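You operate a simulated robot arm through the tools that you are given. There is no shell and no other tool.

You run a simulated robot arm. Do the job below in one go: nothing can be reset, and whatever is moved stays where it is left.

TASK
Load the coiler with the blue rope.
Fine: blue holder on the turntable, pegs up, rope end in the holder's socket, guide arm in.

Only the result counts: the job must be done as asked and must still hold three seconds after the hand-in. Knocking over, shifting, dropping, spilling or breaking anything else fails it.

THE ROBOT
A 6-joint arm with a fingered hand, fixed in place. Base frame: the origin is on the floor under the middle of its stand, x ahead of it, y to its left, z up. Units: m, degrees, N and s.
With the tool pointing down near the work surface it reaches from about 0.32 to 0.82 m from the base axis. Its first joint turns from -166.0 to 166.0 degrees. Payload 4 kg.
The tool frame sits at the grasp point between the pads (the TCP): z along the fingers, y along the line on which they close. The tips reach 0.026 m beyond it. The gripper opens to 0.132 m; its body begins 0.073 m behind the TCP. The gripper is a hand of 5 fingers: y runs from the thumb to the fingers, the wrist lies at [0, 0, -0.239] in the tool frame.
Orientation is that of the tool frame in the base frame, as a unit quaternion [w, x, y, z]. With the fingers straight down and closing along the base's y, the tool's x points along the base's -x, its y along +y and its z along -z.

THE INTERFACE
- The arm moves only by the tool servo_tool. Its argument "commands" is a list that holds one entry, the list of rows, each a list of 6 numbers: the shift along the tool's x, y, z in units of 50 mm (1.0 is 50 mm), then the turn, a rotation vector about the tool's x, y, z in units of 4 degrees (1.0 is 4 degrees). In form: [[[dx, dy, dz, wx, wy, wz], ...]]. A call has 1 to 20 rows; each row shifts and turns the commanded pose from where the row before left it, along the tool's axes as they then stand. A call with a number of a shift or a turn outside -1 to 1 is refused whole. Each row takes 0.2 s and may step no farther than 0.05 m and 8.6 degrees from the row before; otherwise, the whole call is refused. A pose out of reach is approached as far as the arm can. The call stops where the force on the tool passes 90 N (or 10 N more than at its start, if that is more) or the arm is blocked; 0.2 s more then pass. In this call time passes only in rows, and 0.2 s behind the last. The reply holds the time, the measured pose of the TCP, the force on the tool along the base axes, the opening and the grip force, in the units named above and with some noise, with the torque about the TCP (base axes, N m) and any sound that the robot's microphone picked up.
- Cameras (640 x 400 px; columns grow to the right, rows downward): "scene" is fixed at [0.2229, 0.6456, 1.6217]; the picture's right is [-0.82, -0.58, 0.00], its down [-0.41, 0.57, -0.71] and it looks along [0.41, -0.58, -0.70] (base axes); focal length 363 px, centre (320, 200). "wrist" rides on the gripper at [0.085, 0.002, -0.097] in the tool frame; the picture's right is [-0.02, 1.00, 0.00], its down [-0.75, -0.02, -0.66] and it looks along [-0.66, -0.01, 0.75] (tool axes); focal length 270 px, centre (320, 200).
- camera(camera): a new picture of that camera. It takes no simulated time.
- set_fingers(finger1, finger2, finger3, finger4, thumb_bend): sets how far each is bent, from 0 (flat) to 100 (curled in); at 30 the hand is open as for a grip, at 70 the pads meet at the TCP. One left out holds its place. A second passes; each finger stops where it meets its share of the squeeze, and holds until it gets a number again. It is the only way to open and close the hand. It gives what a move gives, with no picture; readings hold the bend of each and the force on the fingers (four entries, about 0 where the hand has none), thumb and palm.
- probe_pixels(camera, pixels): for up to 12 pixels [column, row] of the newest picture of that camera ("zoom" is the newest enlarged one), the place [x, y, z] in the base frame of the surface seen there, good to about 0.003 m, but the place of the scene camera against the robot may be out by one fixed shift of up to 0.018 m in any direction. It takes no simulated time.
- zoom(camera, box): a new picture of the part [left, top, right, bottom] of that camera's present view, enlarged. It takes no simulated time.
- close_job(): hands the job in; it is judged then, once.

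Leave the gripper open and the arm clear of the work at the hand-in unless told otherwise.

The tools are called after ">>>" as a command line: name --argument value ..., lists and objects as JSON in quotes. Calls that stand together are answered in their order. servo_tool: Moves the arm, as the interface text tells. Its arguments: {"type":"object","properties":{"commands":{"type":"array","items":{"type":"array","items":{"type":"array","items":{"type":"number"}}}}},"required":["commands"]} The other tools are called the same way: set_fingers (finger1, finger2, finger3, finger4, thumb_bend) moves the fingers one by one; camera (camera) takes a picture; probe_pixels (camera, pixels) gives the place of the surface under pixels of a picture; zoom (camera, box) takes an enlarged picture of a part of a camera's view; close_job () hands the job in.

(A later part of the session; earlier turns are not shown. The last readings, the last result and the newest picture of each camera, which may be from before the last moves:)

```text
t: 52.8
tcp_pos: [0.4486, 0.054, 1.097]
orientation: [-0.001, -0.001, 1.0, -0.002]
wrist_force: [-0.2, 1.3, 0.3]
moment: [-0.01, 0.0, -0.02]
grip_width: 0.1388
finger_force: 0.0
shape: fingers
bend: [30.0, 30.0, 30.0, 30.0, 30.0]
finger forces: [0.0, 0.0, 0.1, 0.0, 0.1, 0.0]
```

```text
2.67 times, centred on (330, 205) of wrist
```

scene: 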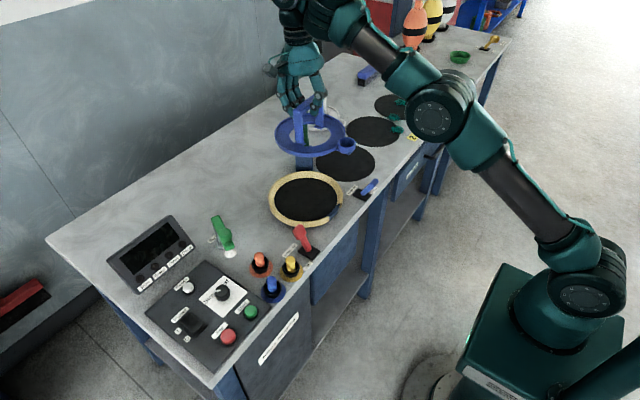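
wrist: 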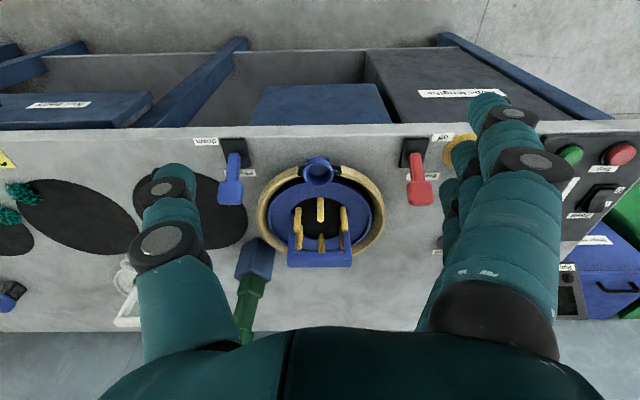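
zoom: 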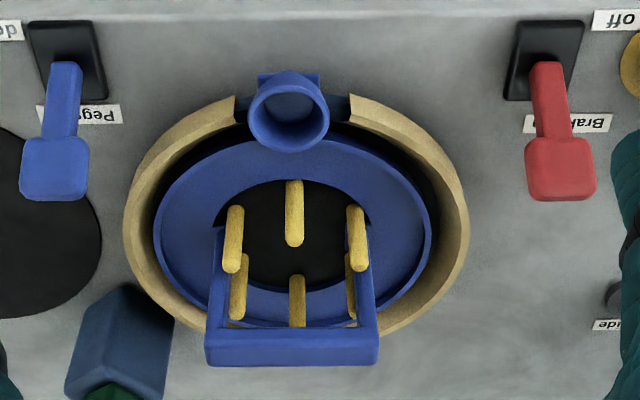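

Six pegs stand inside the ring; the cup sits centrally in the gap. I probe the cup's rim and floor.

>>> probe_pixels --camera "zoom" --pixels '[[253, 112], [326, 112], [289, 78], [289, 147], [289, 108], [289, 98], [270, 90], [308, 90], [262, 130], [316, 130], [280, 72], [289, 120]]'

>>> zoom --camera "wrist" --box '[290, 145, 350, 195]'

```text
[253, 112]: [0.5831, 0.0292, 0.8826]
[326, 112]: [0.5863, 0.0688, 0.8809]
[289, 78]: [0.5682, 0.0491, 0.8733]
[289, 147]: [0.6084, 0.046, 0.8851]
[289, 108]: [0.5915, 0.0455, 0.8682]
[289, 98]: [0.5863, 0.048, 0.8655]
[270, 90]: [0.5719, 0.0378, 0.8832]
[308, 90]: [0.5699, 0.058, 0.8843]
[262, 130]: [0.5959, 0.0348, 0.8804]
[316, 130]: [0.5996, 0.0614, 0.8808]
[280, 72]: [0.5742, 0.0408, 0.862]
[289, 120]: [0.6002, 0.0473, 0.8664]
```

```text
8.00 times, centred on (320, 170) of wrist
```

zoom: 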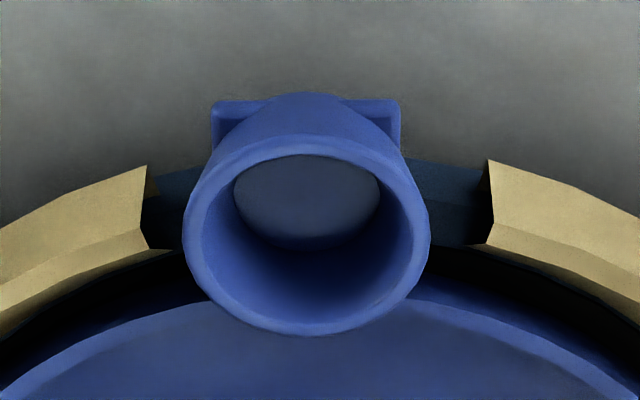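

Cup: centre ≈(0.5885, 0.049), rim z≈0.883, floor z≈0.866, inner width ~35 mm at the rim, ~27 mm at the floor. Now I move left to look closely at the blue rope end.

>>> servo_tool --commands '[[[0.1, 0.95, 0, 0, 0, 0], [0.1, 0.95, 0, 0, 0, 0], [0.1, 0.95, 0, 0, 0, 0], [0.1, 0.95, 0, 0, 0, 0], [0.1, 0.95, 0, 0, 0, 0], [0.1, 0.7, 0, 0, 0, 0]]]'

>>> camera --camera "wrist"

>>> zoom --camera "wrist" --box '[240, 130, 400, 280]'

```text
t: 54.2
tcp_pos: [0.418, 0.325, 1.0955]
orientation: [0.0, 0.0, 1.0, -0.002]
wrist_force: [-0.6, 0.5, 0.8]
moment: [0.03, -0.02, 0.0]
grip_width: 0.1388
finger_force: 0.0
shape: fingers
bend: [30.0, 30.0, 30.0, 30.0, 30.0]
finger forces: [0.0, 0.1, 0.1, 0.0, 0.0, 0.0]
```

```text
taken
```

wrist: 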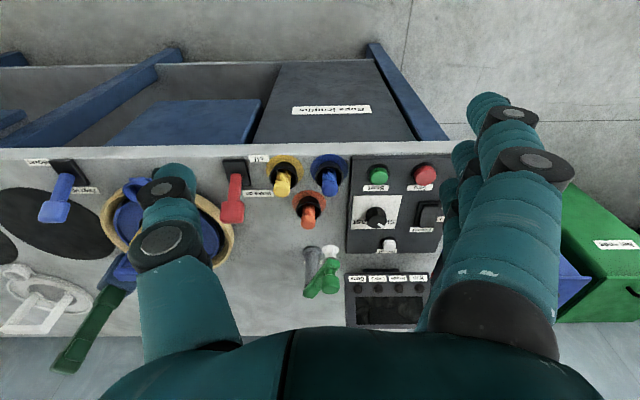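

```text
2.67 times, centred on (320, 205) of wrist
```

zoom: 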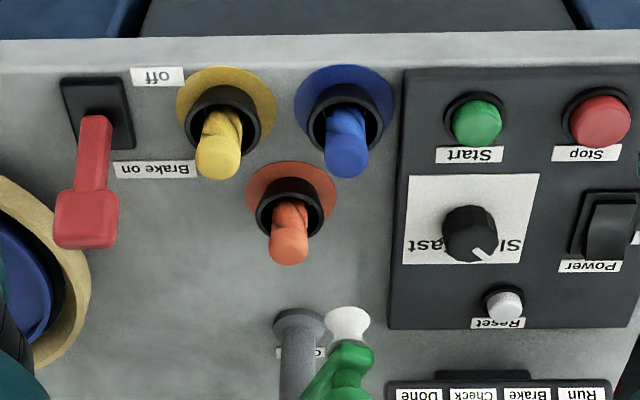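

The blue rope end is at zoom (345,140) in its black cup. I probe its head, body and cup.

>>> probe_pixels --camera "zoom" --pixels '[[347, 165], [330, 160], [364, 160], [347, 173], [346, 150], [345, 130], [332, 130], [360, 130], [309, 120], [383, 120], [345, 88], [300, 80]]'

>>> zoom --camera "wrist" --box '[300, 145, 360, 205]'

>>> zoom --camera "scene" --box '[250, 260, 300, 310]'

```text
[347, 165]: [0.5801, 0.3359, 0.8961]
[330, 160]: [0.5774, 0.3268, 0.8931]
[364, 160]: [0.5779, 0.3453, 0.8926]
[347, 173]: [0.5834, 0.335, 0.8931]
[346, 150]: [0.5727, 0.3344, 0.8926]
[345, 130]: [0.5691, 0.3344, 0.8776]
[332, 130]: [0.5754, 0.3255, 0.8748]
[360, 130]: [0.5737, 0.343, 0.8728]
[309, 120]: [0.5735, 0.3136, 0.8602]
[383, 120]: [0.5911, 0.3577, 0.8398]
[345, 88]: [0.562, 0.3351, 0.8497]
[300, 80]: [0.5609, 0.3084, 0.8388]
```

```text
6.67 times, centred on (330, 175) of wrist
```

zoom: 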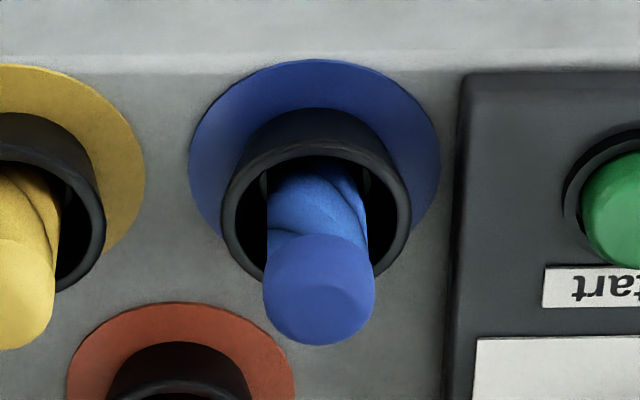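

```text
8.00 times, centred on (275, 285) of scene
```

zoom: 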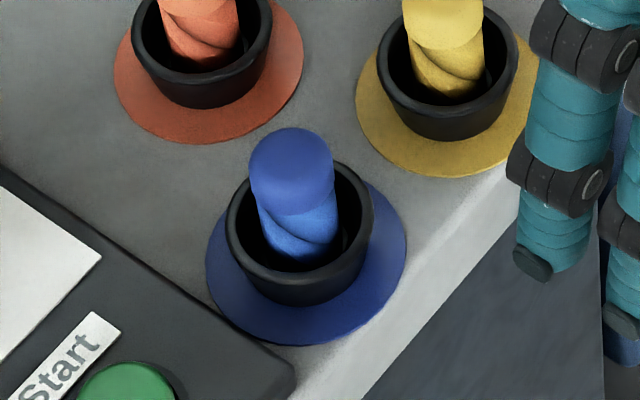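

The rope end is a rod ≈19 mm thick at (0.5775, 0.336), top z≈0.896, cup rim 0.860. Neighbours (yellow, orange, Start button) leave most room if the fingers are on the robot side and the thumb on the far side, so I turn the hand −90° here in free air.

>>> servo_tool --commands '[[[0, 0, 0, 0, 0, -1], [0, 0, 0, 0, 0, -1], [0, 0, 0, 0, 0, -1], [0, 0, 0, 0, 0, -1], [0, 0, 0, 0, 0, -1], [0, 0, 0, 0, 0, -1], [0, 0, 0, 0, 0, -1], [0, 0, 0, 0, 0, -1], [0, 0, 0, 0, 0, -1], [0, 0, 0, 0, 0, -1], [0, 0, 0, 0, 0, -1], [0, 0, 0, 0, 0, -1], [0, 0, 0, 0, 0, -1], [0, 0, 0, 0, 0, -1], [0, 0, 0, 0, 0, -1], [0, 0, 0, 0, 0, -1], [0, 0, 0, 0, 0, -1], [0, 0, 0, 0, 0, -1], [0, 0, 0, 0, 0, -1], [0, 0, 0, 0, 0, -1]]]'

>>> servo_tool --commands '[[[0, 0, 0, 0, 0, -1], [0, 0, 0, 0, 0, -1], [0, 0, 0, 0, 0, -0.5]]]'

>>> camera --camera "scene"

```text
t: 58.4
tcp_pos: [0.4179, 0.3232, 1.0967]
orientation: [-0.001, -0.643, 0.765, -0.001]
wrist_force: [-0.1, 0.3, -0.4]
moment: [-0.02, 0.01, 0.02]
grip_width: 0.1385
finger_force: 0.0
shape: fingers
bend: [30.0, 30.0, 30.0, 30.0, 30.0]
finger forces: [0.0, 0.0, 0.0, 0.0, 0.0, 0.0]
```

```text
t: 59.2
tcp_pos: [0.4172, 0.3239, 1.097]
orientation: [0.001, 0.708, -0.707, 0.002]
wrist_force: [-0.5, -0.3, -0.5]
moment: [-0.01, -0.01, 0.01]
grip_width: 0.1386
finger_force: 0.0
shape: fingers
bend: [30.0, 30.0, 30.0, 30.0, 30.0]
finger forces: [0.0, 0.0, 0.0, 0.0, 0.1, 0.0]
```

```text
taken
```

scene: 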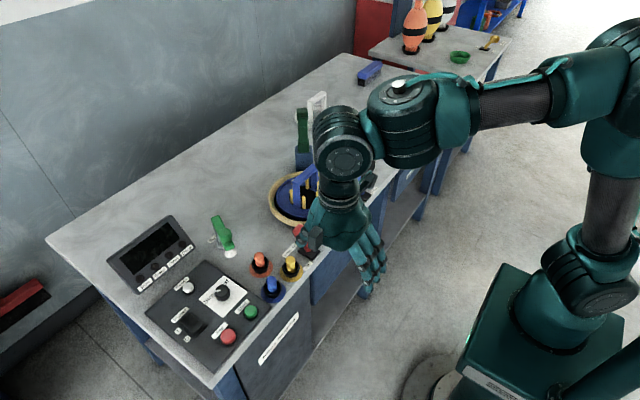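

Turned. I move above the blue rope end at z≈1.05 and check alignment.

>>> servo_tool --commands '[[[-0.06, -0.8, 0.23, 0, 0, 0], [-0.06, -0.8, 0.23, 0, 0, 0], [-0.06, -0.8, 0.23, 0, 0, 0], [-0.06, -0.8, 0.23, 0, 0, 0]]]'

>>> camera --camera "wrist"

>>> zoom --camera "wrist" --box '[230, 0, 410, 140]'

```text
t: 60.2
tcp_pos: [0.5773, 0.3341, 1.0526]
orientation: [-0.001, 0.707, -0.707, 0.001]
wrist_force: [0.4, 0.1, 1.1]
moment: [0.05, 0.02, 0.04]
grip_width: 0.1383
finger_force: 0.0
shape: fingers
bend: [30.0, 30.0, 30.0, 30.0, 30.0]
finger forces: [0.1, 0.0, 0.0, 0.1, 0.1, 0.1]
```

```text
taken
```

wrist: 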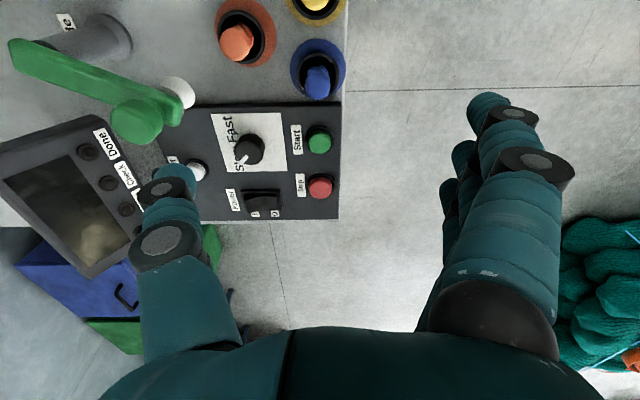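

```text
2.86 times, centred on (320, 70) of wrist
```

zoom: 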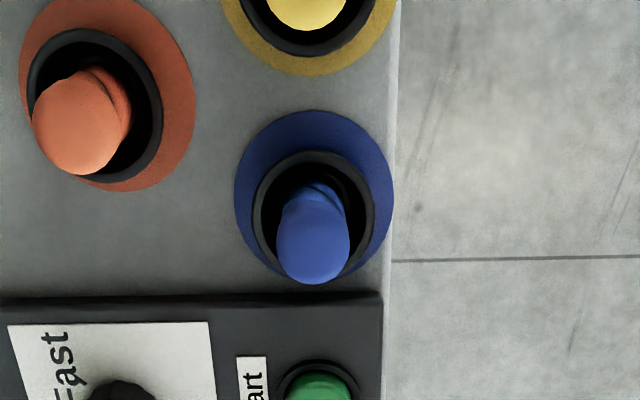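

The blue rope end's head is at about (318,84) in the wrist picture. I probe it from this view.

>>> probe_pixels --camera "zoom" --pixels '[[313, 250], [285, 245], [343, 245], [313, 278], [313, 225], [313, 200], [258, 215], [372, 220], [320, 155], [322, 380], [300, 300], [80, 130]]'

```text
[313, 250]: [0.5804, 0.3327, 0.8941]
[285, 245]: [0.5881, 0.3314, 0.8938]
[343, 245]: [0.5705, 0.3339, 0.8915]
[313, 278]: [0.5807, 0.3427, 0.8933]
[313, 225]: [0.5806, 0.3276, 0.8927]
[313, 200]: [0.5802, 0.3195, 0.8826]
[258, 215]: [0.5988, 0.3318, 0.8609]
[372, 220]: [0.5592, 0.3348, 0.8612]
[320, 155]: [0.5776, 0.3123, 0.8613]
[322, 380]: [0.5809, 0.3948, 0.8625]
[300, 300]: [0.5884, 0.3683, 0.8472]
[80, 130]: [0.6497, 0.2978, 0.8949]
```

Rope end centre ≈(0.5795, 0.335). I pre-close the hand to 55 (about 60 mm opening) so it clears the neighbours, then descend to TCP z≈0.90 first.

>>> set_fingers --finger1 55 --finger2 55 --finger3 55 --finger4 55 --thumb_bend 55

>>> servo_tool --commands '[[[-0.02, -0.04, 0.7, 0, 0, 0], [0, 0, 0.8, 0, 0, 0], [0, 0, 0.8, 0, 0, 0], [0, 0, 0.5, 0, 0, 0], [0, 0, 0.25, 0, 0, 0]]]'

>>> camera --camera "wrist"

>>> zoom --camera "scene" --box '[210, 210, 350, 330]'

```text
t: 61.2
tcp_pos: [0.5758, 0.3336, 1.0508]
orientation: [-0.001, -0.707, 0.707, -0.001]
wrist_force: [-0.7, 0.2, 0.0]
moment: [0.0, -0.02, 0.03]
grip_width: 0.0607
finger_force: 0.0
shape: fingers
bend: [55.0, 55.0, 55.0, 55.0, 55.0]
finger forces: [0.0, 0.0, 0.0, 0.0, 0.1, 0.1]
```

```text
t: 62.4
tcp_pos: [0.5796, 0.3367, 0.8974]
orientation: [0.001, 0.707, -0.707, 0.001]
wrist_force: [-0.1, -0.7, -0.8]
moment: [0.0, -0.02, 0.0]
grip_width: 0.0606
finger_force: 0.1
shape: fingers
bend: [55.0, 55.0, 55.0, 55.0, 55.0]
finger forces: [0.0, 0.0, 0.0, 0.0, 0.0, 0.0]
```

```text
taken
```

wrist: 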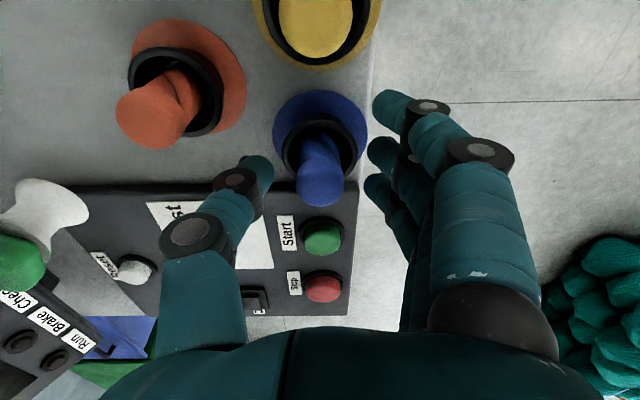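

```text
3.33 times, centred on (280, 270) of scene
```

zoom: 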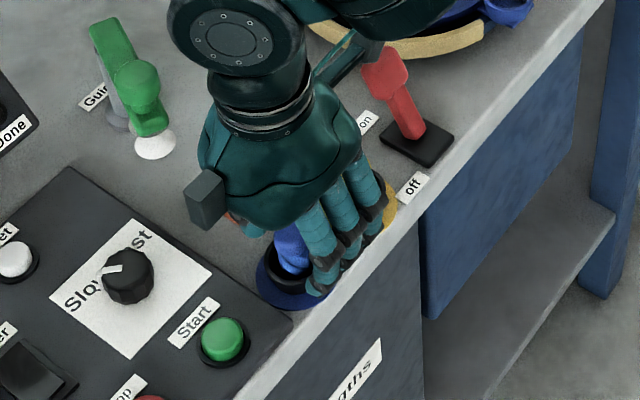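

The rope end's head lies between thumb and fingers near (322,185). I lower 10 mm more.

>>> servo_tool --commands '[[[0, 0, 0.12, 0, 0, 0], [0, 0, 0.1, 0, 0, 0]]]'

>>> zoom --camera "wrist" --box '[230, 80, 430, 240]'

```text
t: 63.0
tcp_pos: [0.5792, 0.3365, 0.888]
orientation: [0.001, 0.707, -0.707, 0.001]
wrist_force: [-0.7, -0.2, 0.3]
moment: [0.02, -0.02, -0.04]
grip_width: 0.0603
finger_force: 0.1
shape: fingers
bend: [55.0, 55.0, 55.0, 55.0, 55.0]
finger forces: [0.0, 0.0, 0.0, 0.0, 0.0, 0.1]
```

```text
2.50 times, centred on (330, 160) of wrist
```

zoom: 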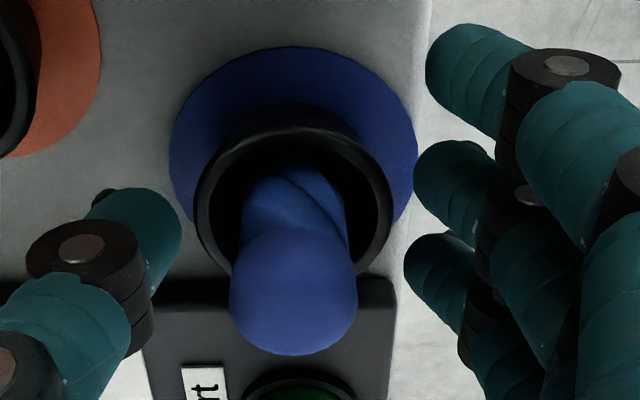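

Alignment is good. I close fingers 2, 3 and the thumb gently to first contact, leaving 1 and 4 where they are.

>>> set_fingers --finger2 66 --finger3 66 --thumb_bend 66

>>> zoom --camera "wrist" --box '[230, 80, 430, 240]'

```text
t: 64.0
tcp_pos: [0.5798, 0.3356, 0.8879]
orientation: [-0.001, -0.707, 0.707, -0.001]
wrist_force: [-1.9, -0.5, 4.7]
moment: [0.02, 0.06, 0.03]
grip_width: 0.0555
finger_force: 10.3
shape: fingers
bend: [55.0, 59.0, 59.0, 55.0, 62.0]
finger forces: [0.1, 5.7, 5.4, 0.0, 9.2, 0.0]
```

```text
2.50 times, centred on (330, 160) of wrist
```

zoom: 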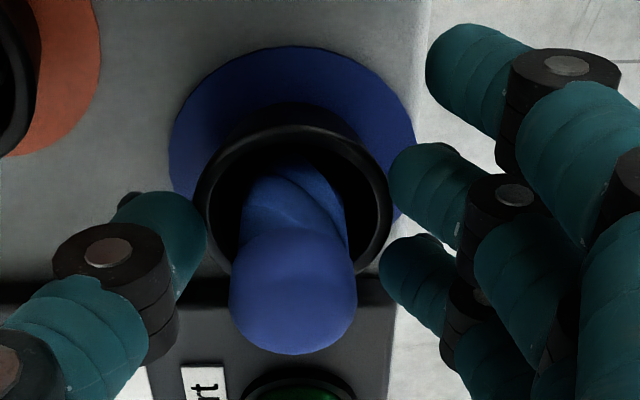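

Fingers met the black cup's rim instead (at 59–62), so the tips are too low. I reopen to 55, raise 10 mm and try again.

>>> set_fingers --finger2 55 --finger3 55 --thumb_bend 55

>>> servo_tool --commands '[[[0, 0, -0.1, 0, 0, 0], [0, 0, -0.12, 0, 0, 0]]]'

>>> set_fingers --finger2 64 --finger3 64 --thumb_bend 64

>>> zoom --camera "wrist" --box '[230, 80, 430, 240]'

```text
t: 65.0
tcp_pos: [0.5806, 0.3355, 0.8878]
orientation: [-0.002, -0.707, 0.708, -0.002]
wrist_force: [-0.5, 0.1, -0.1]
moment: [-0.04, -0.03, -0.02]
grip_width: 0.0597
finger_force: 0.0
shape: fingers
bend: [55.0, 55.0, 55.0, 55.0, 55.0]
finger forces: [0.0, 0.0, 0.0, 0.1, 0.0, 0.1]
```

```text
t: 65.6
tcp_pos: [0.5793, 0.337, 0.9002]
orientation: [-0.001, -0.707, 0.707, -0.001]
wrist_force: [-1.3, -0.1, 0.5]
moment: [-0.03, 0.02, 0.0]
grip_width: 0.0593
finger_force: 0.1
shape: fingers
bend: [55.0, 55.0, 55.0, 55.0, 55.0]
finger forces: [0.0, 0.0, 0.1, 0.0, 0.0, 0.1]
```

```text
t: 66.6
tcp_pos: [0.58, 0.3359, 0.8985]
orientation: [-0.002, -0.707, 0.707, -0.001]
wrist_force: [0.1, 0.3, -0.5]
moment: [0.01, 0.02, -0.02]
grip_width: 0.0482
finger_force: 0.1
shape: fingers
bend: [55.0, 64.0, 64.0, 55.0, 64.0]
finger forces: [0.0, 0.2, 0.0, 0.0, 0.3, 0.0]
```

```text
2.50 times, centred on (330, 160) of wrist
```

zoom: 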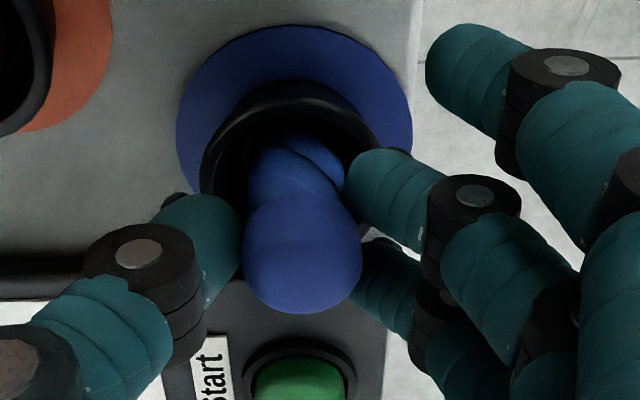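

Now thumb and fingers pass above the cup rim and just touch the rope end. I tighten.

>>> set_fingers --finger2 72 --finger3 72 --thumb_bend 72

>>> zoom --camera "wrist" --box '[230, 80, 430, 240]'

```text
t: 67.6
tcp_pos: [0.5788, 0.3371, 0.8994]
orientation: [0.001, 0.707, -0.707, 0.001]
wrist_force: [0.6, 0.5, 0.1]
moment: [0.01, 0.0, 0.01]
grip_width: 0.0466
finger_force: 11.1
shape: fingers
bend: [55.0, 68.0, 69.0, 55.0, 67.0]
finger forces: [0.0, 5.7, 4.9, 0.0, 10.4, 0.0]
```

```text
2.50 times, centred on (330, 160) of wrist
```

zoom: 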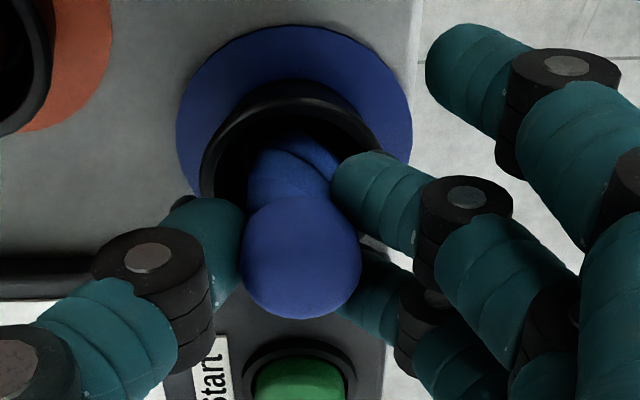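

Rope end gripped (≈11 N), upright. I lift slowly 4 cm and watch the force.

>>> servo_tool --commands '[[[0, 0, -0.15, 0, 0, 0], [0, 0, -0.25, 0, 0, 0], [0, 0, -0.3, 0, 0, 0], [0, 0, -0.2, 0, 0, 0]]]'

>>> camera --camera "wrist"

>>> zoom --camera "scene" --box '[210, 210, 350, 330]'

```text
t: 68.6
tcp_pos: [0.5781, 0.3366, 0.9442]
orientation: [-0.002, -0.706, 0.708, -0.001]
wrist_force: [-0.2, 0.1, 0.1]
moment: [0.0, -0.01, 0.0]
grip_width: 0.0467
finger_force: 10.3
shape: fingers
bend: [55.0, 68.0, 69.0, 55.0, 67.0]
finger forces: [0.0, 5.7, 4.8, 0.0, 10.5, 0.0]
```

```text
taken
```

wrist: 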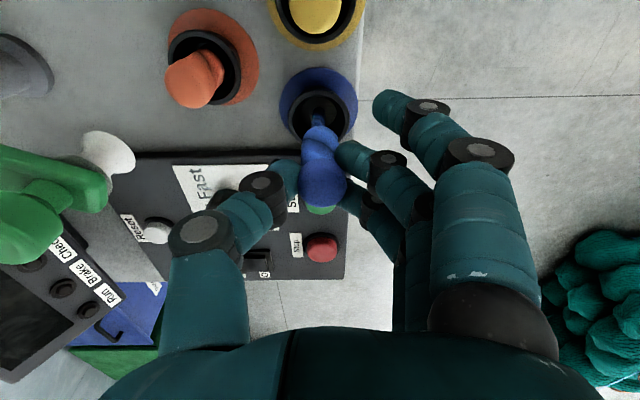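

```text
3.33 times, centred on (280, 270) of scene
```

zoom: 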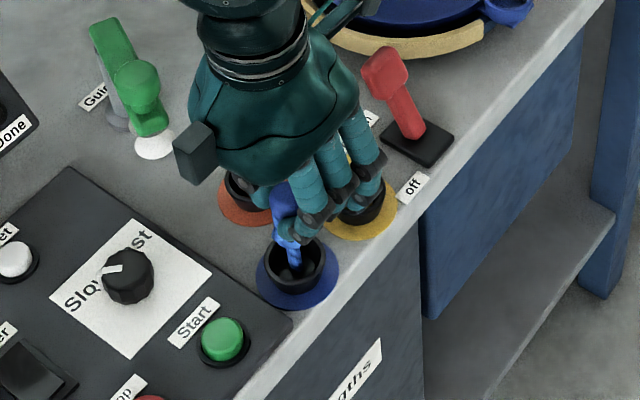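

It came out freely. I zoom to see the rope end's length and whether a strand runs back into the cup.

>>> zoom --camera "wrist" --box '[270, 60, 370, 220]'

>>> zoom --camera "scene" --box '[255, 255, 305, 305]'

```text
2.50 times, centred on (320, 140) of wrist
```

zoom: 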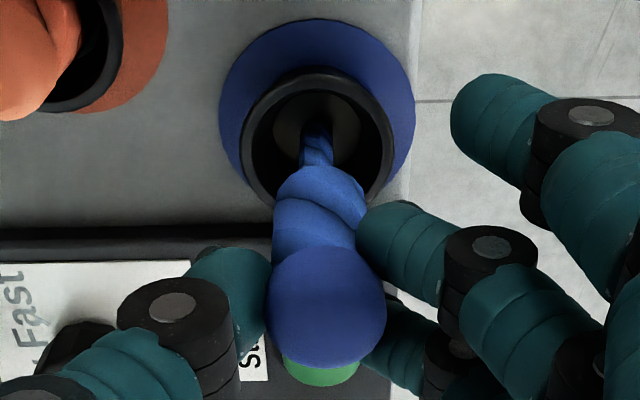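

```text
8.00 times, centred on (280, 280) of scene
```

zoom: 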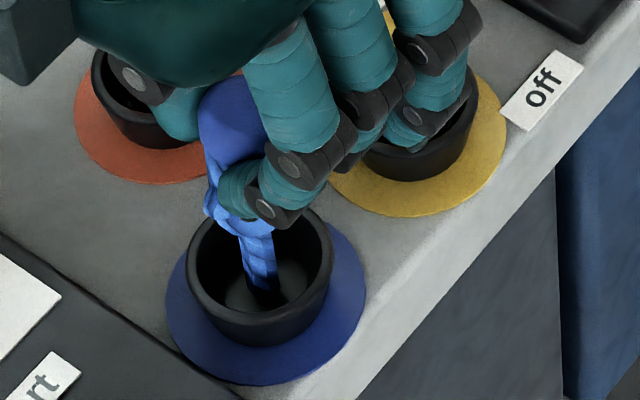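

A thinner strand trails from the rod down through a hole in the cup, so the rope pays out. I probe to find the rod's lower end.

>>> zoom --camera "wrist" --box '[270, 60, 370, 220]'

>>> probe_pixels --camera "zoom" --pixels '[[325, 300], [325, 345], [320, 240], [318, 215], [318, 190], [318, 175], [318, 160], [318, 148], [318, 135], [285, 215], [350, 215], [318, 105]]'

```text
2.50 times, centred on (320, 140) of wrist
```

zoom: 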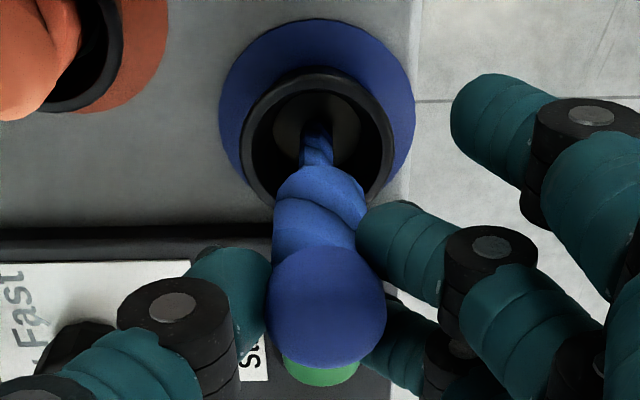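

```text
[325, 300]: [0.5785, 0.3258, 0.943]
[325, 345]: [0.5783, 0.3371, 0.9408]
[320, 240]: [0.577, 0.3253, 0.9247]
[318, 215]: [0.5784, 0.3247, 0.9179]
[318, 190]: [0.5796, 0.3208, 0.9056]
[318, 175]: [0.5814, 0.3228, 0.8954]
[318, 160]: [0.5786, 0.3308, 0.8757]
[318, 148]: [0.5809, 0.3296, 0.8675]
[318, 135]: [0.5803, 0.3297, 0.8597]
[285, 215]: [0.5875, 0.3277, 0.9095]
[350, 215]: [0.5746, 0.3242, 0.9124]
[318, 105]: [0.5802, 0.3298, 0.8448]
```

The rod is about 50 mm long (bottom ≈51 mm below the TCP) and hangs straight. I lift to z≈1.02, then carry it over to above the socket, high enough to clear the yellow end and the brake lever.

>>> servo_tool --commands '[[[0, 0, -0.4, 0, 0, 0], [0, 0, -0.5, 0, 0, 0], [0, 0, -0.5, 0, 0, 0], [0, 0, -0.2, 0, 0, 0], [0.3, 0, 0, 0, 0, 0], [0.5, 0, 0, 0, 0, 0], [0.5, 0, 0, 0, 0, 0]]]'

>>> camera --camera "scene"

>>> zoom --camera "scene" --box '[210, 170, 370, 330]'

```text
t: 70.2
tcp_pos: [0.579, 0.2718, 1.0245]
orientation: [-0.001, -0.707, 0.708, -0.002]
wrist_force: [0.3, 0.3, -0.9]
moment: [0.02, -0.01, 0.0]
grip_width: 0.0466
finger_force: 10.1
shape: fingers
bend: [55.0, 68.0, 69.0, 55.0, 67.0]
finger forces: [0.0, 5.8, 4.9, 0.1, 10.3, 0.1]
```

```text
taken
```

scene: 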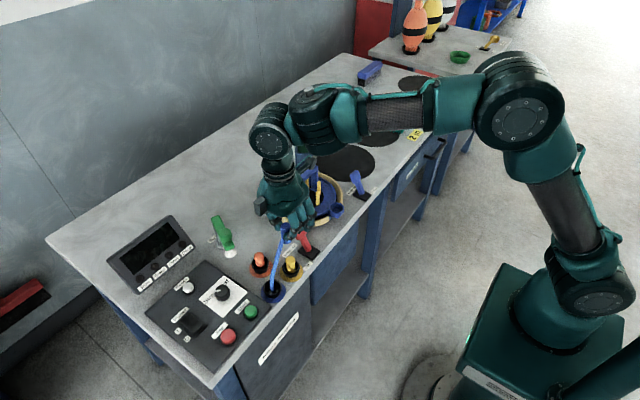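

```text
2.50 times, centred on (290, 250) of scene
```

zoom: 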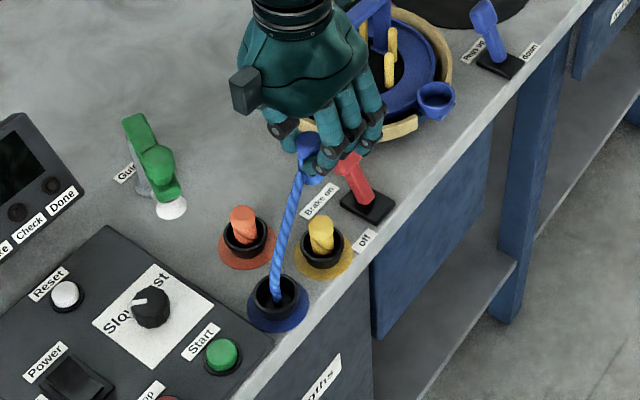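

The strand pays out straight behind the rod with no noticeable pull. I continue to above the socket at (0.5885, 0.049).

>>> servo_tool --commands '[[[0.5, -0.02, 0, 0, 0, 0], [0.55, -0.02, 0, 0, 0, 0], [0.55, -0.02, 0, 0, 0, 0], [0.55, -0.02, 0, 0, 0, 0], [0.55, -0.02, 0, 0, 0, 0], [0.55, -0.02, 0, 0, 0, 0], [0.55, -0.02, 0, 0, 0, 0], [0.4, -0.02, 0, 0, 0, 0], [0.24, -0.02, 0, 0, 0, 0]]]'

>>> camera --camera "wrist"

>>> zoom --camera "scene" --box '[220, 140, 400, 310]'

```text
t: 72.2
tcp_pos: [0.5888, 0.0628, 1.0263]
orientation: [0.003, -0.704, 0.71, 0.004]
wrist_force: [-1.0, -0.2, -0.5]
moment: [0.03, 0.02, 0.03]
grip_width: 0.0467
finger_force: 10.7
shape: fingers
bend: [55.0, 68.0, 69.0, 55.0, 67.0]
finger forces: [0.1, 5.8, 4.9, 0.0, 10.2, 0.1]
out of reach, approached as far as the arm can: row 8, 9
```

```text
taken
```

wrist: 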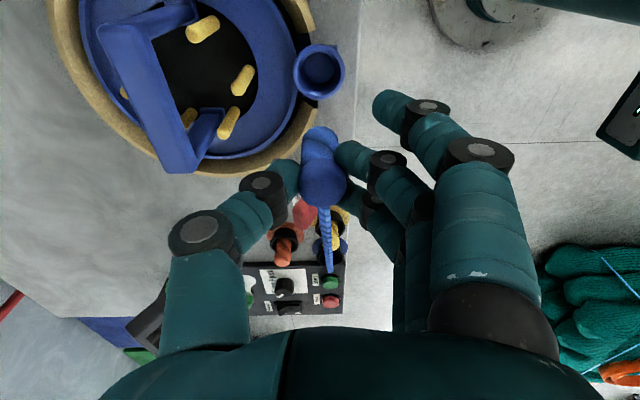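

```text
2.35 times, centred on (310, 225) of scene
```

zoom: 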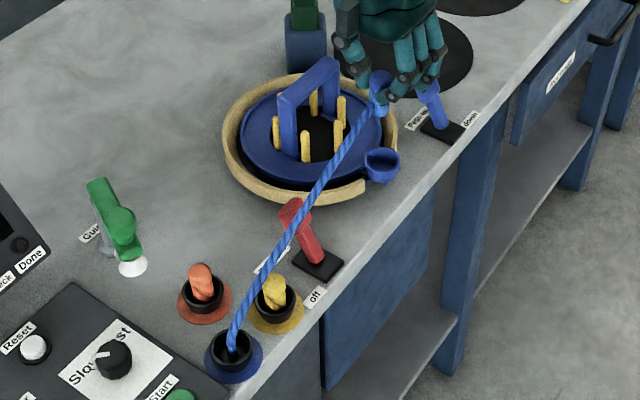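

The wrist is near its turning limit here (rows 8–9 not fully reached; y=0.063). Turning the hand back about 16° about its own axis keeps the rod where it is and frees the joint.

>>> servo_tool --commands '[[[0, 0, 0, 0, 0, 1], [0, 0, 0, 0, 0, 1], [0, 0, 0, 0, 0, 1], [0, 0, 0, 0, 0, 1], [0, 0, 0, 0, 0, 0]]]'

>>> camera --camera "wrist"

```text
t: 73.4
tcp_pos: [0.5875, 0.0624, 1.0252]
orientation: [-0.001, -0.602, 0.799, -0.001]
wrist_force: [1.0, -0.1, 0.0]
moment: [-0.02, -0.02, -0.01]
grip_width: 0.0464
finger_force: 10.6
shape: fingers
bend: [55.0, 68.0, 69.0, 55.0, 67.0]
finger forces: [0.0, 5.8, 4.9, 0.0, 10.2, 0.0]
```

```text
taken
```

wrist: 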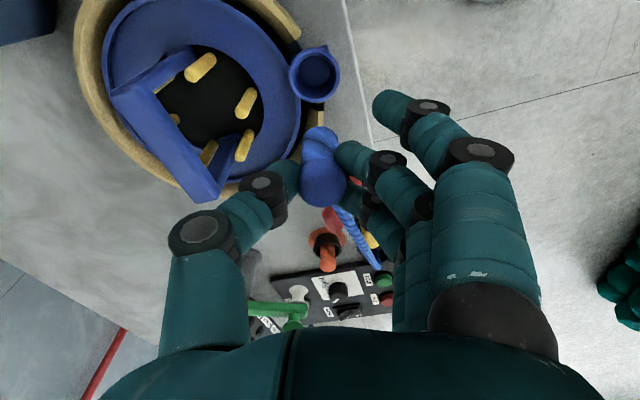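

Turned freely. I now shift the last 12 mm so the rod stands over the cup, and check.

>>> servo_tool --commands '[[[0.12, -0.044, 0, 0, 0, 0], [0.115, -0.044, 0, 0, 0, 0], [0, 0, 0, 0, 0, 0]]]'

>>> camera --camera "wrist"

>>> zoom --camera "wrist" --box '[240, 20, 400, 220]'

```text
t: 74.2
tcp_pos: [0.5897, 0.049, 1.0255]
orientation: [-0.001, -0.601, 0.799, -0.001]
wrist_force: [-0.2, 0.3, -0.9]
moment: [0.0, 0.01, 0.01]
grip_width: 0.0464
finger_force: 10.3
shape: fingers
bend: [55.0, 68.0, 69.0, 55.0, 67.0]
finger forces: [0.0, 5.9, 5.1, 0.1, 10.3, 0.0]
```

```text
taken
```

wrist: 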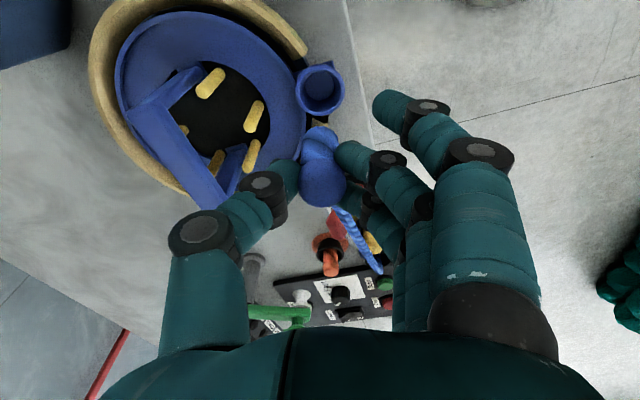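

```text
2.00 times, centred on (320, 120) of wrist
```

zoom: 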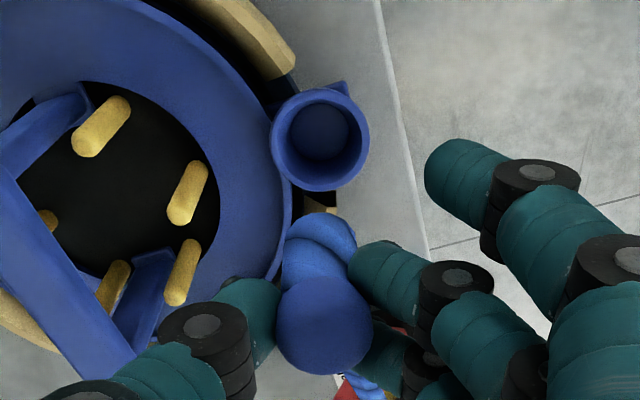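

I probe cup and rod together from this view.

>>> probe_pixels --camera "zoom" --pixels '[[276, 140], [364, 140], [320, 93], [320, 186], [318, 130], [290, 105], [350, 105], [325, 320], [325, 370], [320, 220], [290, 235], [350, 235]]'

```text
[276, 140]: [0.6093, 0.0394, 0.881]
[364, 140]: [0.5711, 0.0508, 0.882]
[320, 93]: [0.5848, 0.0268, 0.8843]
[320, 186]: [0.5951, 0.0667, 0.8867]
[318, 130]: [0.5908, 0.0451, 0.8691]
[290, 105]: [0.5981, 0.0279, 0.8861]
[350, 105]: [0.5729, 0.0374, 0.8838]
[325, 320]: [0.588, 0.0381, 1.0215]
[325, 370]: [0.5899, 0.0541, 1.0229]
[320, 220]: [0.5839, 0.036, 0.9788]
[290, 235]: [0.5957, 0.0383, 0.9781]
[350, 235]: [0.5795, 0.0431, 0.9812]
```

Rod centre ≈(0.588, 0.0444), cup centre ≈(0.589, 0.048). Before lowering I also check where the pegs and handle are relative to the thumb.

>>> probe_pixels --camera "zoom" --pixels '[[82, 148], [175, 215], [172, 298], [85, 140], [178, 210], [176, 290], [108, 280], [20, 330], [100, 350], [48, 230], [140, 345], [70, 95]]'

>>> probe_pixels --camera "wrist" --pixels '[[262, 182], [290, 175], [195, 235], [185, 300], [285, 190], [232, 205], [352, 152], [385, 160], [200, 200], [215, 190], [170, 160], [140, 110]]'

```text
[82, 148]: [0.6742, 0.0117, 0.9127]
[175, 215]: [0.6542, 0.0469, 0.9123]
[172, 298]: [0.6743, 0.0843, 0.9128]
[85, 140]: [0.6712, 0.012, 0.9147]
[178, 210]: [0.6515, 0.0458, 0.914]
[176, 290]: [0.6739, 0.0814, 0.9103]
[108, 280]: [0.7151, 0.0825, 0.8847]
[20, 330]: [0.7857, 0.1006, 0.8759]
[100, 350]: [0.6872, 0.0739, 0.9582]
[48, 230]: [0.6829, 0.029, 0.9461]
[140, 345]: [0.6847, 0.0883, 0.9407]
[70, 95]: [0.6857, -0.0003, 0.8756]
```

```text
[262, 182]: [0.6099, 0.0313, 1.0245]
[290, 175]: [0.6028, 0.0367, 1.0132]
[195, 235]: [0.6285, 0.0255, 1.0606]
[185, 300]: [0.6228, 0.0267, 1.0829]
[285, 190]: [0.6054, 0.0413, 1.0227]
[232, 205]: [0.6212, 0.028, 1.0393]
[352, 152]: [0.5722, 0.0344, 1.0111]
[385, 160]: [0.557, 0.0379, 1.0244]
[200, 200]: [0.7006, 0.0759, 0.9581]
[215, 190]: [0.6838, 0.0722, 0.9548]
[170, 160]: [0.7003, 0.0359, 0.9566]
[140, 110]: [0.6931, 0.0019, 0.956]
```

Thumb and palm will clear the nearest peg (0.652, 0.046, top 0.914) and the handle. I shift 3.5 mm and lower until the rod's foot is about 1 cm above the cup rim.

>>> servo_tool --commands '[[[-0.075, 0, 0.3, 0, 0, 0], [0, 0, 0.4, 0, 0, 0], [0, 0, 0.4, 0, 0, 0], [0, 0, 0.3, 0, 0, 0], [0, 0, 0.2, 0, 0, 0]]]'

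>>> camera --camera "wrist"

>>> zoom --camera "wrist" --box '[240, 20, 400, 220]'

>>> zoom --camera "scene" --box '[280, 130, 400, 240]'

```text
t: 75.4
tcp_pos: [0.591, 0.0529, 0.9467]
orientation: [0.0, -0.602, 0.799, -0.001]
wrist_force: [0.0, -0.2, 0.7]
moment: [0.0, -0.01, 0.0]
grip_width: 0.0465
finger_force: 10.6
shape: fingers
bend: [55.0, 68.0, 69.0, 55.0, 67.0]
finger forces: [0.0, 5.9, 5.0, 0.0, 10.0, 0.0]
```

```text
taken
```

wrist: 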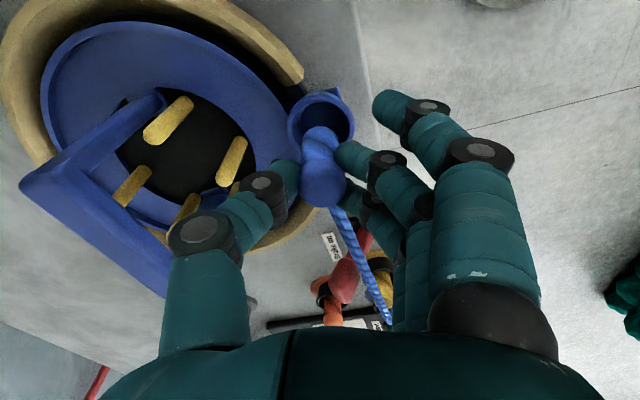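

```text
2.00 times, centred on (320, 120) of wrist
```

zoom: 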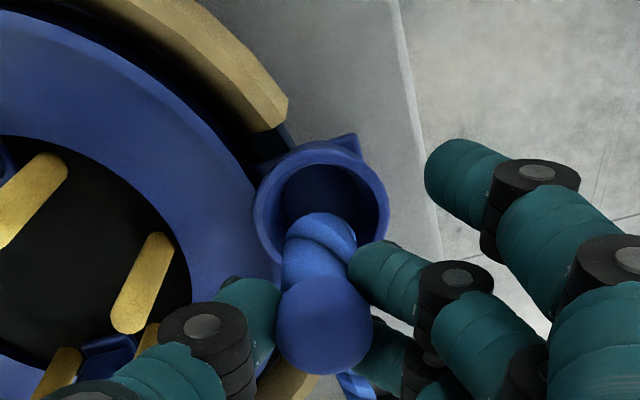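

```text
3.64 times, centred on (340, 185) of scene
```

zoom: 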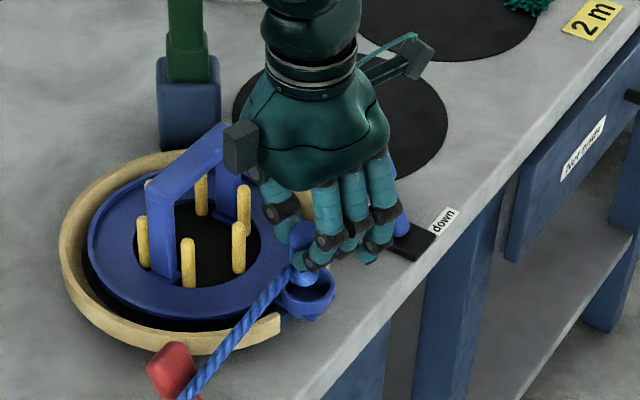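

The rod's foot appears just over the cup. I probe both again for centring.

>>> zoom --camera "wrist" --box '[270, 70, 370, 220]'

>>> probe_pixels --camera "zoom" --pixels '[[240, 195], [400, 195], [320, 110], [320, 150], [318, 190], [318, 205], [285, 210], [355, 220], [325, 360], [325, 250], [265, 145], [375, 145]]'

```text
2.67 times, centred on (320, 145) of wrist
```

zoom: 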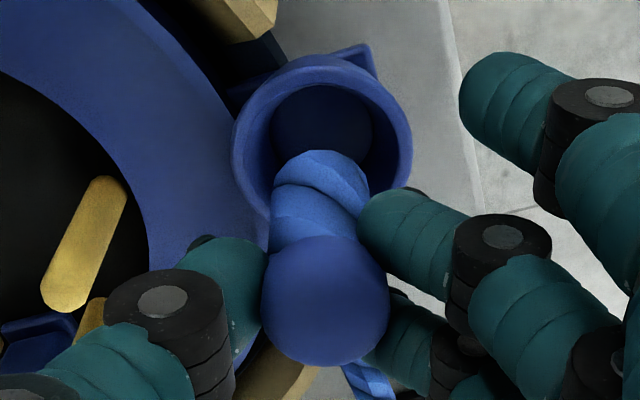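

```text
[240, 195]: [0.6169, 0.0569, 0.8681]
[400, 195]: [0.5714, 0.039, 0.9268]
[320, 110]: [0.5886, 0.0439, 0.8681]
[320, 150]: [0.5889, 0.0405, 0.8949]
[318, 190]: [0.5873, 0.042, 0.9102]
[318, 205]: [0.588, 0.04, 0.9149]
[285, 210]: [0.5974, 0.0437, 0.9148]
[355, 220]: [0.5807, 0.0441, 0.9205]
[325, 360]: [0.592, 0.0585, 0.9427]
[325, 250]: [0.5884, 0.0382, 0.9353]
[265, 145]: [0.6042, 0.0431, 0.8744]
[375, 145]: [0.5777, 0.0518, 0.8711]
```

Rod centre ≈(0.589, 0.0487), matching the cup centre to about 1–2 mm; foot at z≈0.895. I lower it into the cup, 22 mm first.

>>> servo_tool --commands '[[[0, 0, 0.12, 0, 0, 0], [0, 0, 0.12, 0, 0, 0], [0, 0, 0.1, 0, 0, 0], [0, 0, 0.1, 0, 0, 0]]]'

>>> zoom --camera "wrist" --box '[270, 70, 370, 220]'

>>> zoom --camera "scene" --box '[270, 150, 370, 260]'

```text
t: 76.4
tcp_pos: [0.5892, 0.0525, 0.9236]
orientation: [-0.002, -0.602, 0.799, -0.001]
wrist_force: [-0.4, -0.6, 0.7]
moment: [-0.05, -0.01, 0.02]
grip_width: 0.0467
finger_force: 11.1
shape: fingers
bend: [55.0, 68.0, 69.0, 55.0, 67.0]
finger forces: [0.0, 6.5, 4.6, 0.0, 10.7, 0.1]
```

```text
2.67 times, centred on (320, 145) of wrist
```

zoom: 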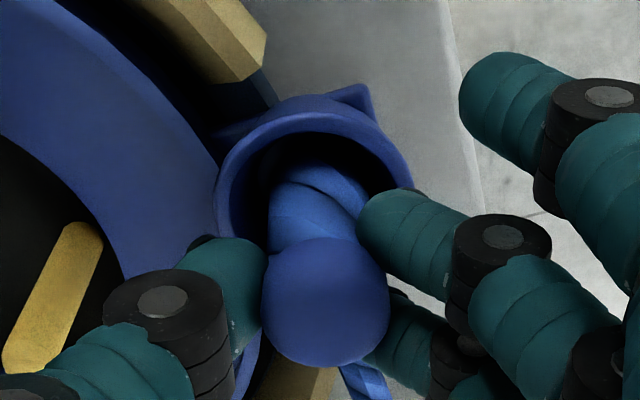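

```text
3.64 times, centred on (320, 205) of scene
```

zoom: 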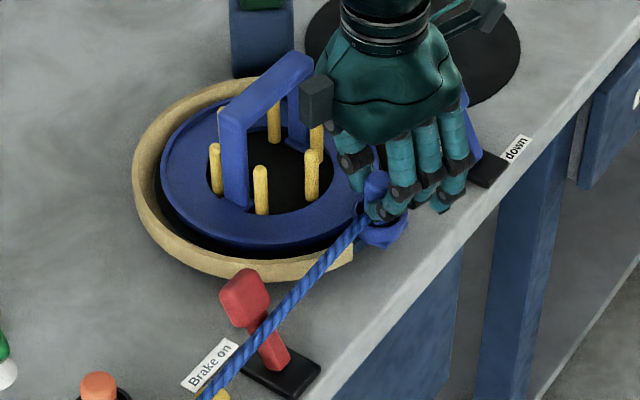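

The rod's foot is in the cup, ~6 mm above its floor; the brake lever is undisturbed. I lower the rest slowly.

>>> servo_tool --commands '[[[0, 0, 0.06, 0, 0, 0], [0, 0, 0.04, 0, 0, 0], [0, 0, 0, 0, 0, 0]]]'

>>> zoom --camera "wrist" --box '[270, 70, 370, 220]'

```text
t: 77.2
tcp_pos: [0.5899, 0.0525, 0.9186]
orientation: [0.0, -0.601, 0.799, -0.002]
wrist_force: [-0.7, -2.7, 14.6]
moment: [-0.07, 0.04, 0.04]
grip_width: 0.0468
finger_force: 13.4
shape: fingers
bend: [55.0, 70.0, 71.0, 55.0, 68.0]
finger forces: [0.0, 8.6, 5.5, 0.0, 12.8, 0.0]
```

```text
2.67 times, centred on (320, 145) of wrist
```

zoom: 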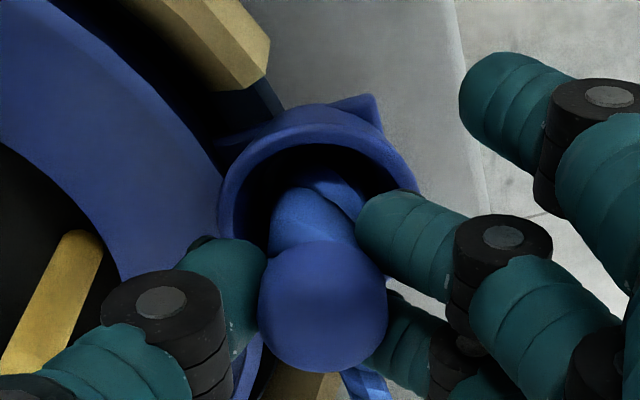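

Contact with the cup floor (14.6 N). I back off 3 mm to relieve the push before releasing.

>>> servo_tool --commands '[[[0, 0, -0.05, 0, 0, 0], [0, 0, 0, 0, 0, 0]]]'

>>> zoom --camera "wrist" --box '[240, 20, 400, 220]'

```text
t: 77.8
tcp_pos: [0.5906, 0.0532, 0.9207]
orientation: [-0.002, -0.602, 0.799, -0.001]
wrist_force: [-0.3, -0.1, 1.6]
moment: [0.0, 0.01, 0.03]
grip_width: 0.0471
finger_force: 11.6
shape: fingers
bend: [55.0, 70.0, 70.0, 55.0, 68.0]
finger forces: [0.0, 6.5, 5.4, 0.0, 10.6, 0.0]
```

```text
2.00 times, centred on (320, 120) of wrist
```

zoom: 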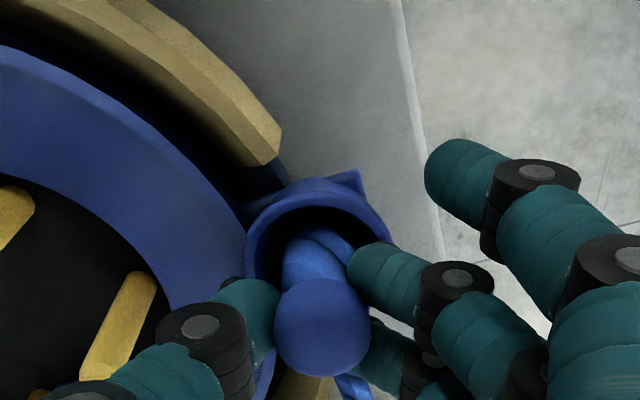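

The rod sits in the socket almost unloaded (1.6 N). I release gently: first to 63, then to 56.

>>> set_fingers --finger2 63 --finger3 63 --thumb_bend 63

>>> zoom --camera "wrist" --box '[240, 20, 400, 220]'

>>> set_fingers --finger2 56 --finger3 56 --thumb_bend 56

>>> zoom --camera "wrist" --box '[240, 20, 400, 220]'

>>> zoom --camera "scene" --box '[240, 150, 370, 300]'

```text
t: 78.8
tcp_pos: [0.5899, 0.0514, 0.9199]
orientation: [-0.001, -0.602, 0.798, -0.002]
wrist_force: [-1.2, 0.5, 0.5]
moment: [0.02, 0.0, 0.02]
grip_width: 0.0487
finger_force: 0.1
shape: fingers
bend: [55.0, 63.0, 63.0, 55.0, 63.0]
finger forces: [0.0, 0.0, 0.0, 0.0, 0.0, 0.1]
```

```text
2.00 times, centred on (320, 120) of wrist
```

zoom: 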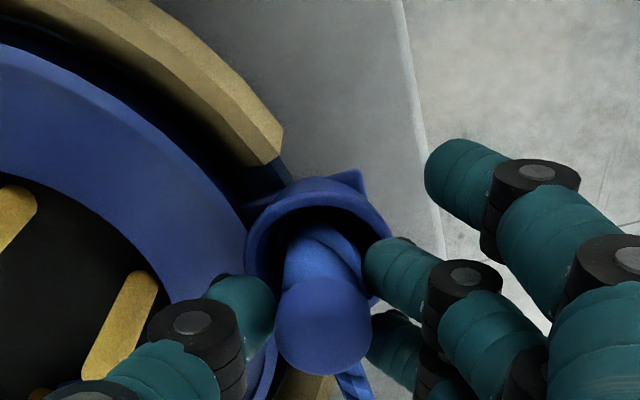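

```text
t: 79.8
tcp_pos: [0.5898, 0.0522, 0.9201]
orientation: [-0.001, -0.601, 0.799, 0.0]
wrist_force: [-0.1, -0.2, 0.7]
moment: [-0.01, -0.01, 0.01]
grip_width: 0.0579
finger_force: 0.1
shape: fingers
bend: [55.0, 56.0, 56.0, 55.0, 56.0]
finger forces: [0.0, 0.0, 0.1, 0.0, 0.1, 0.1]
```

```text
2.00 times, centred on (320, 120) of wrist
```

zoom: 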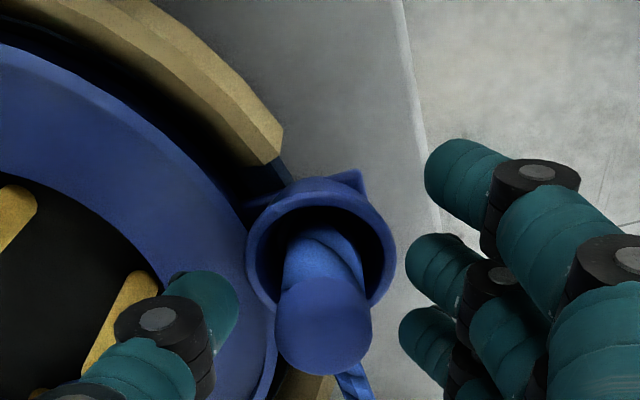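

```text
2.67 times, centred on (305, 225) of scene
```

zoom: 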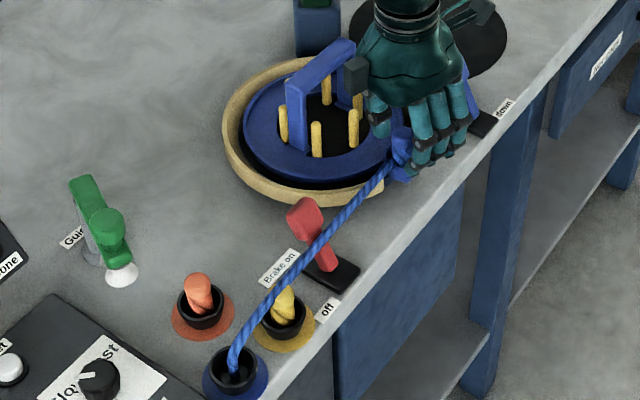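

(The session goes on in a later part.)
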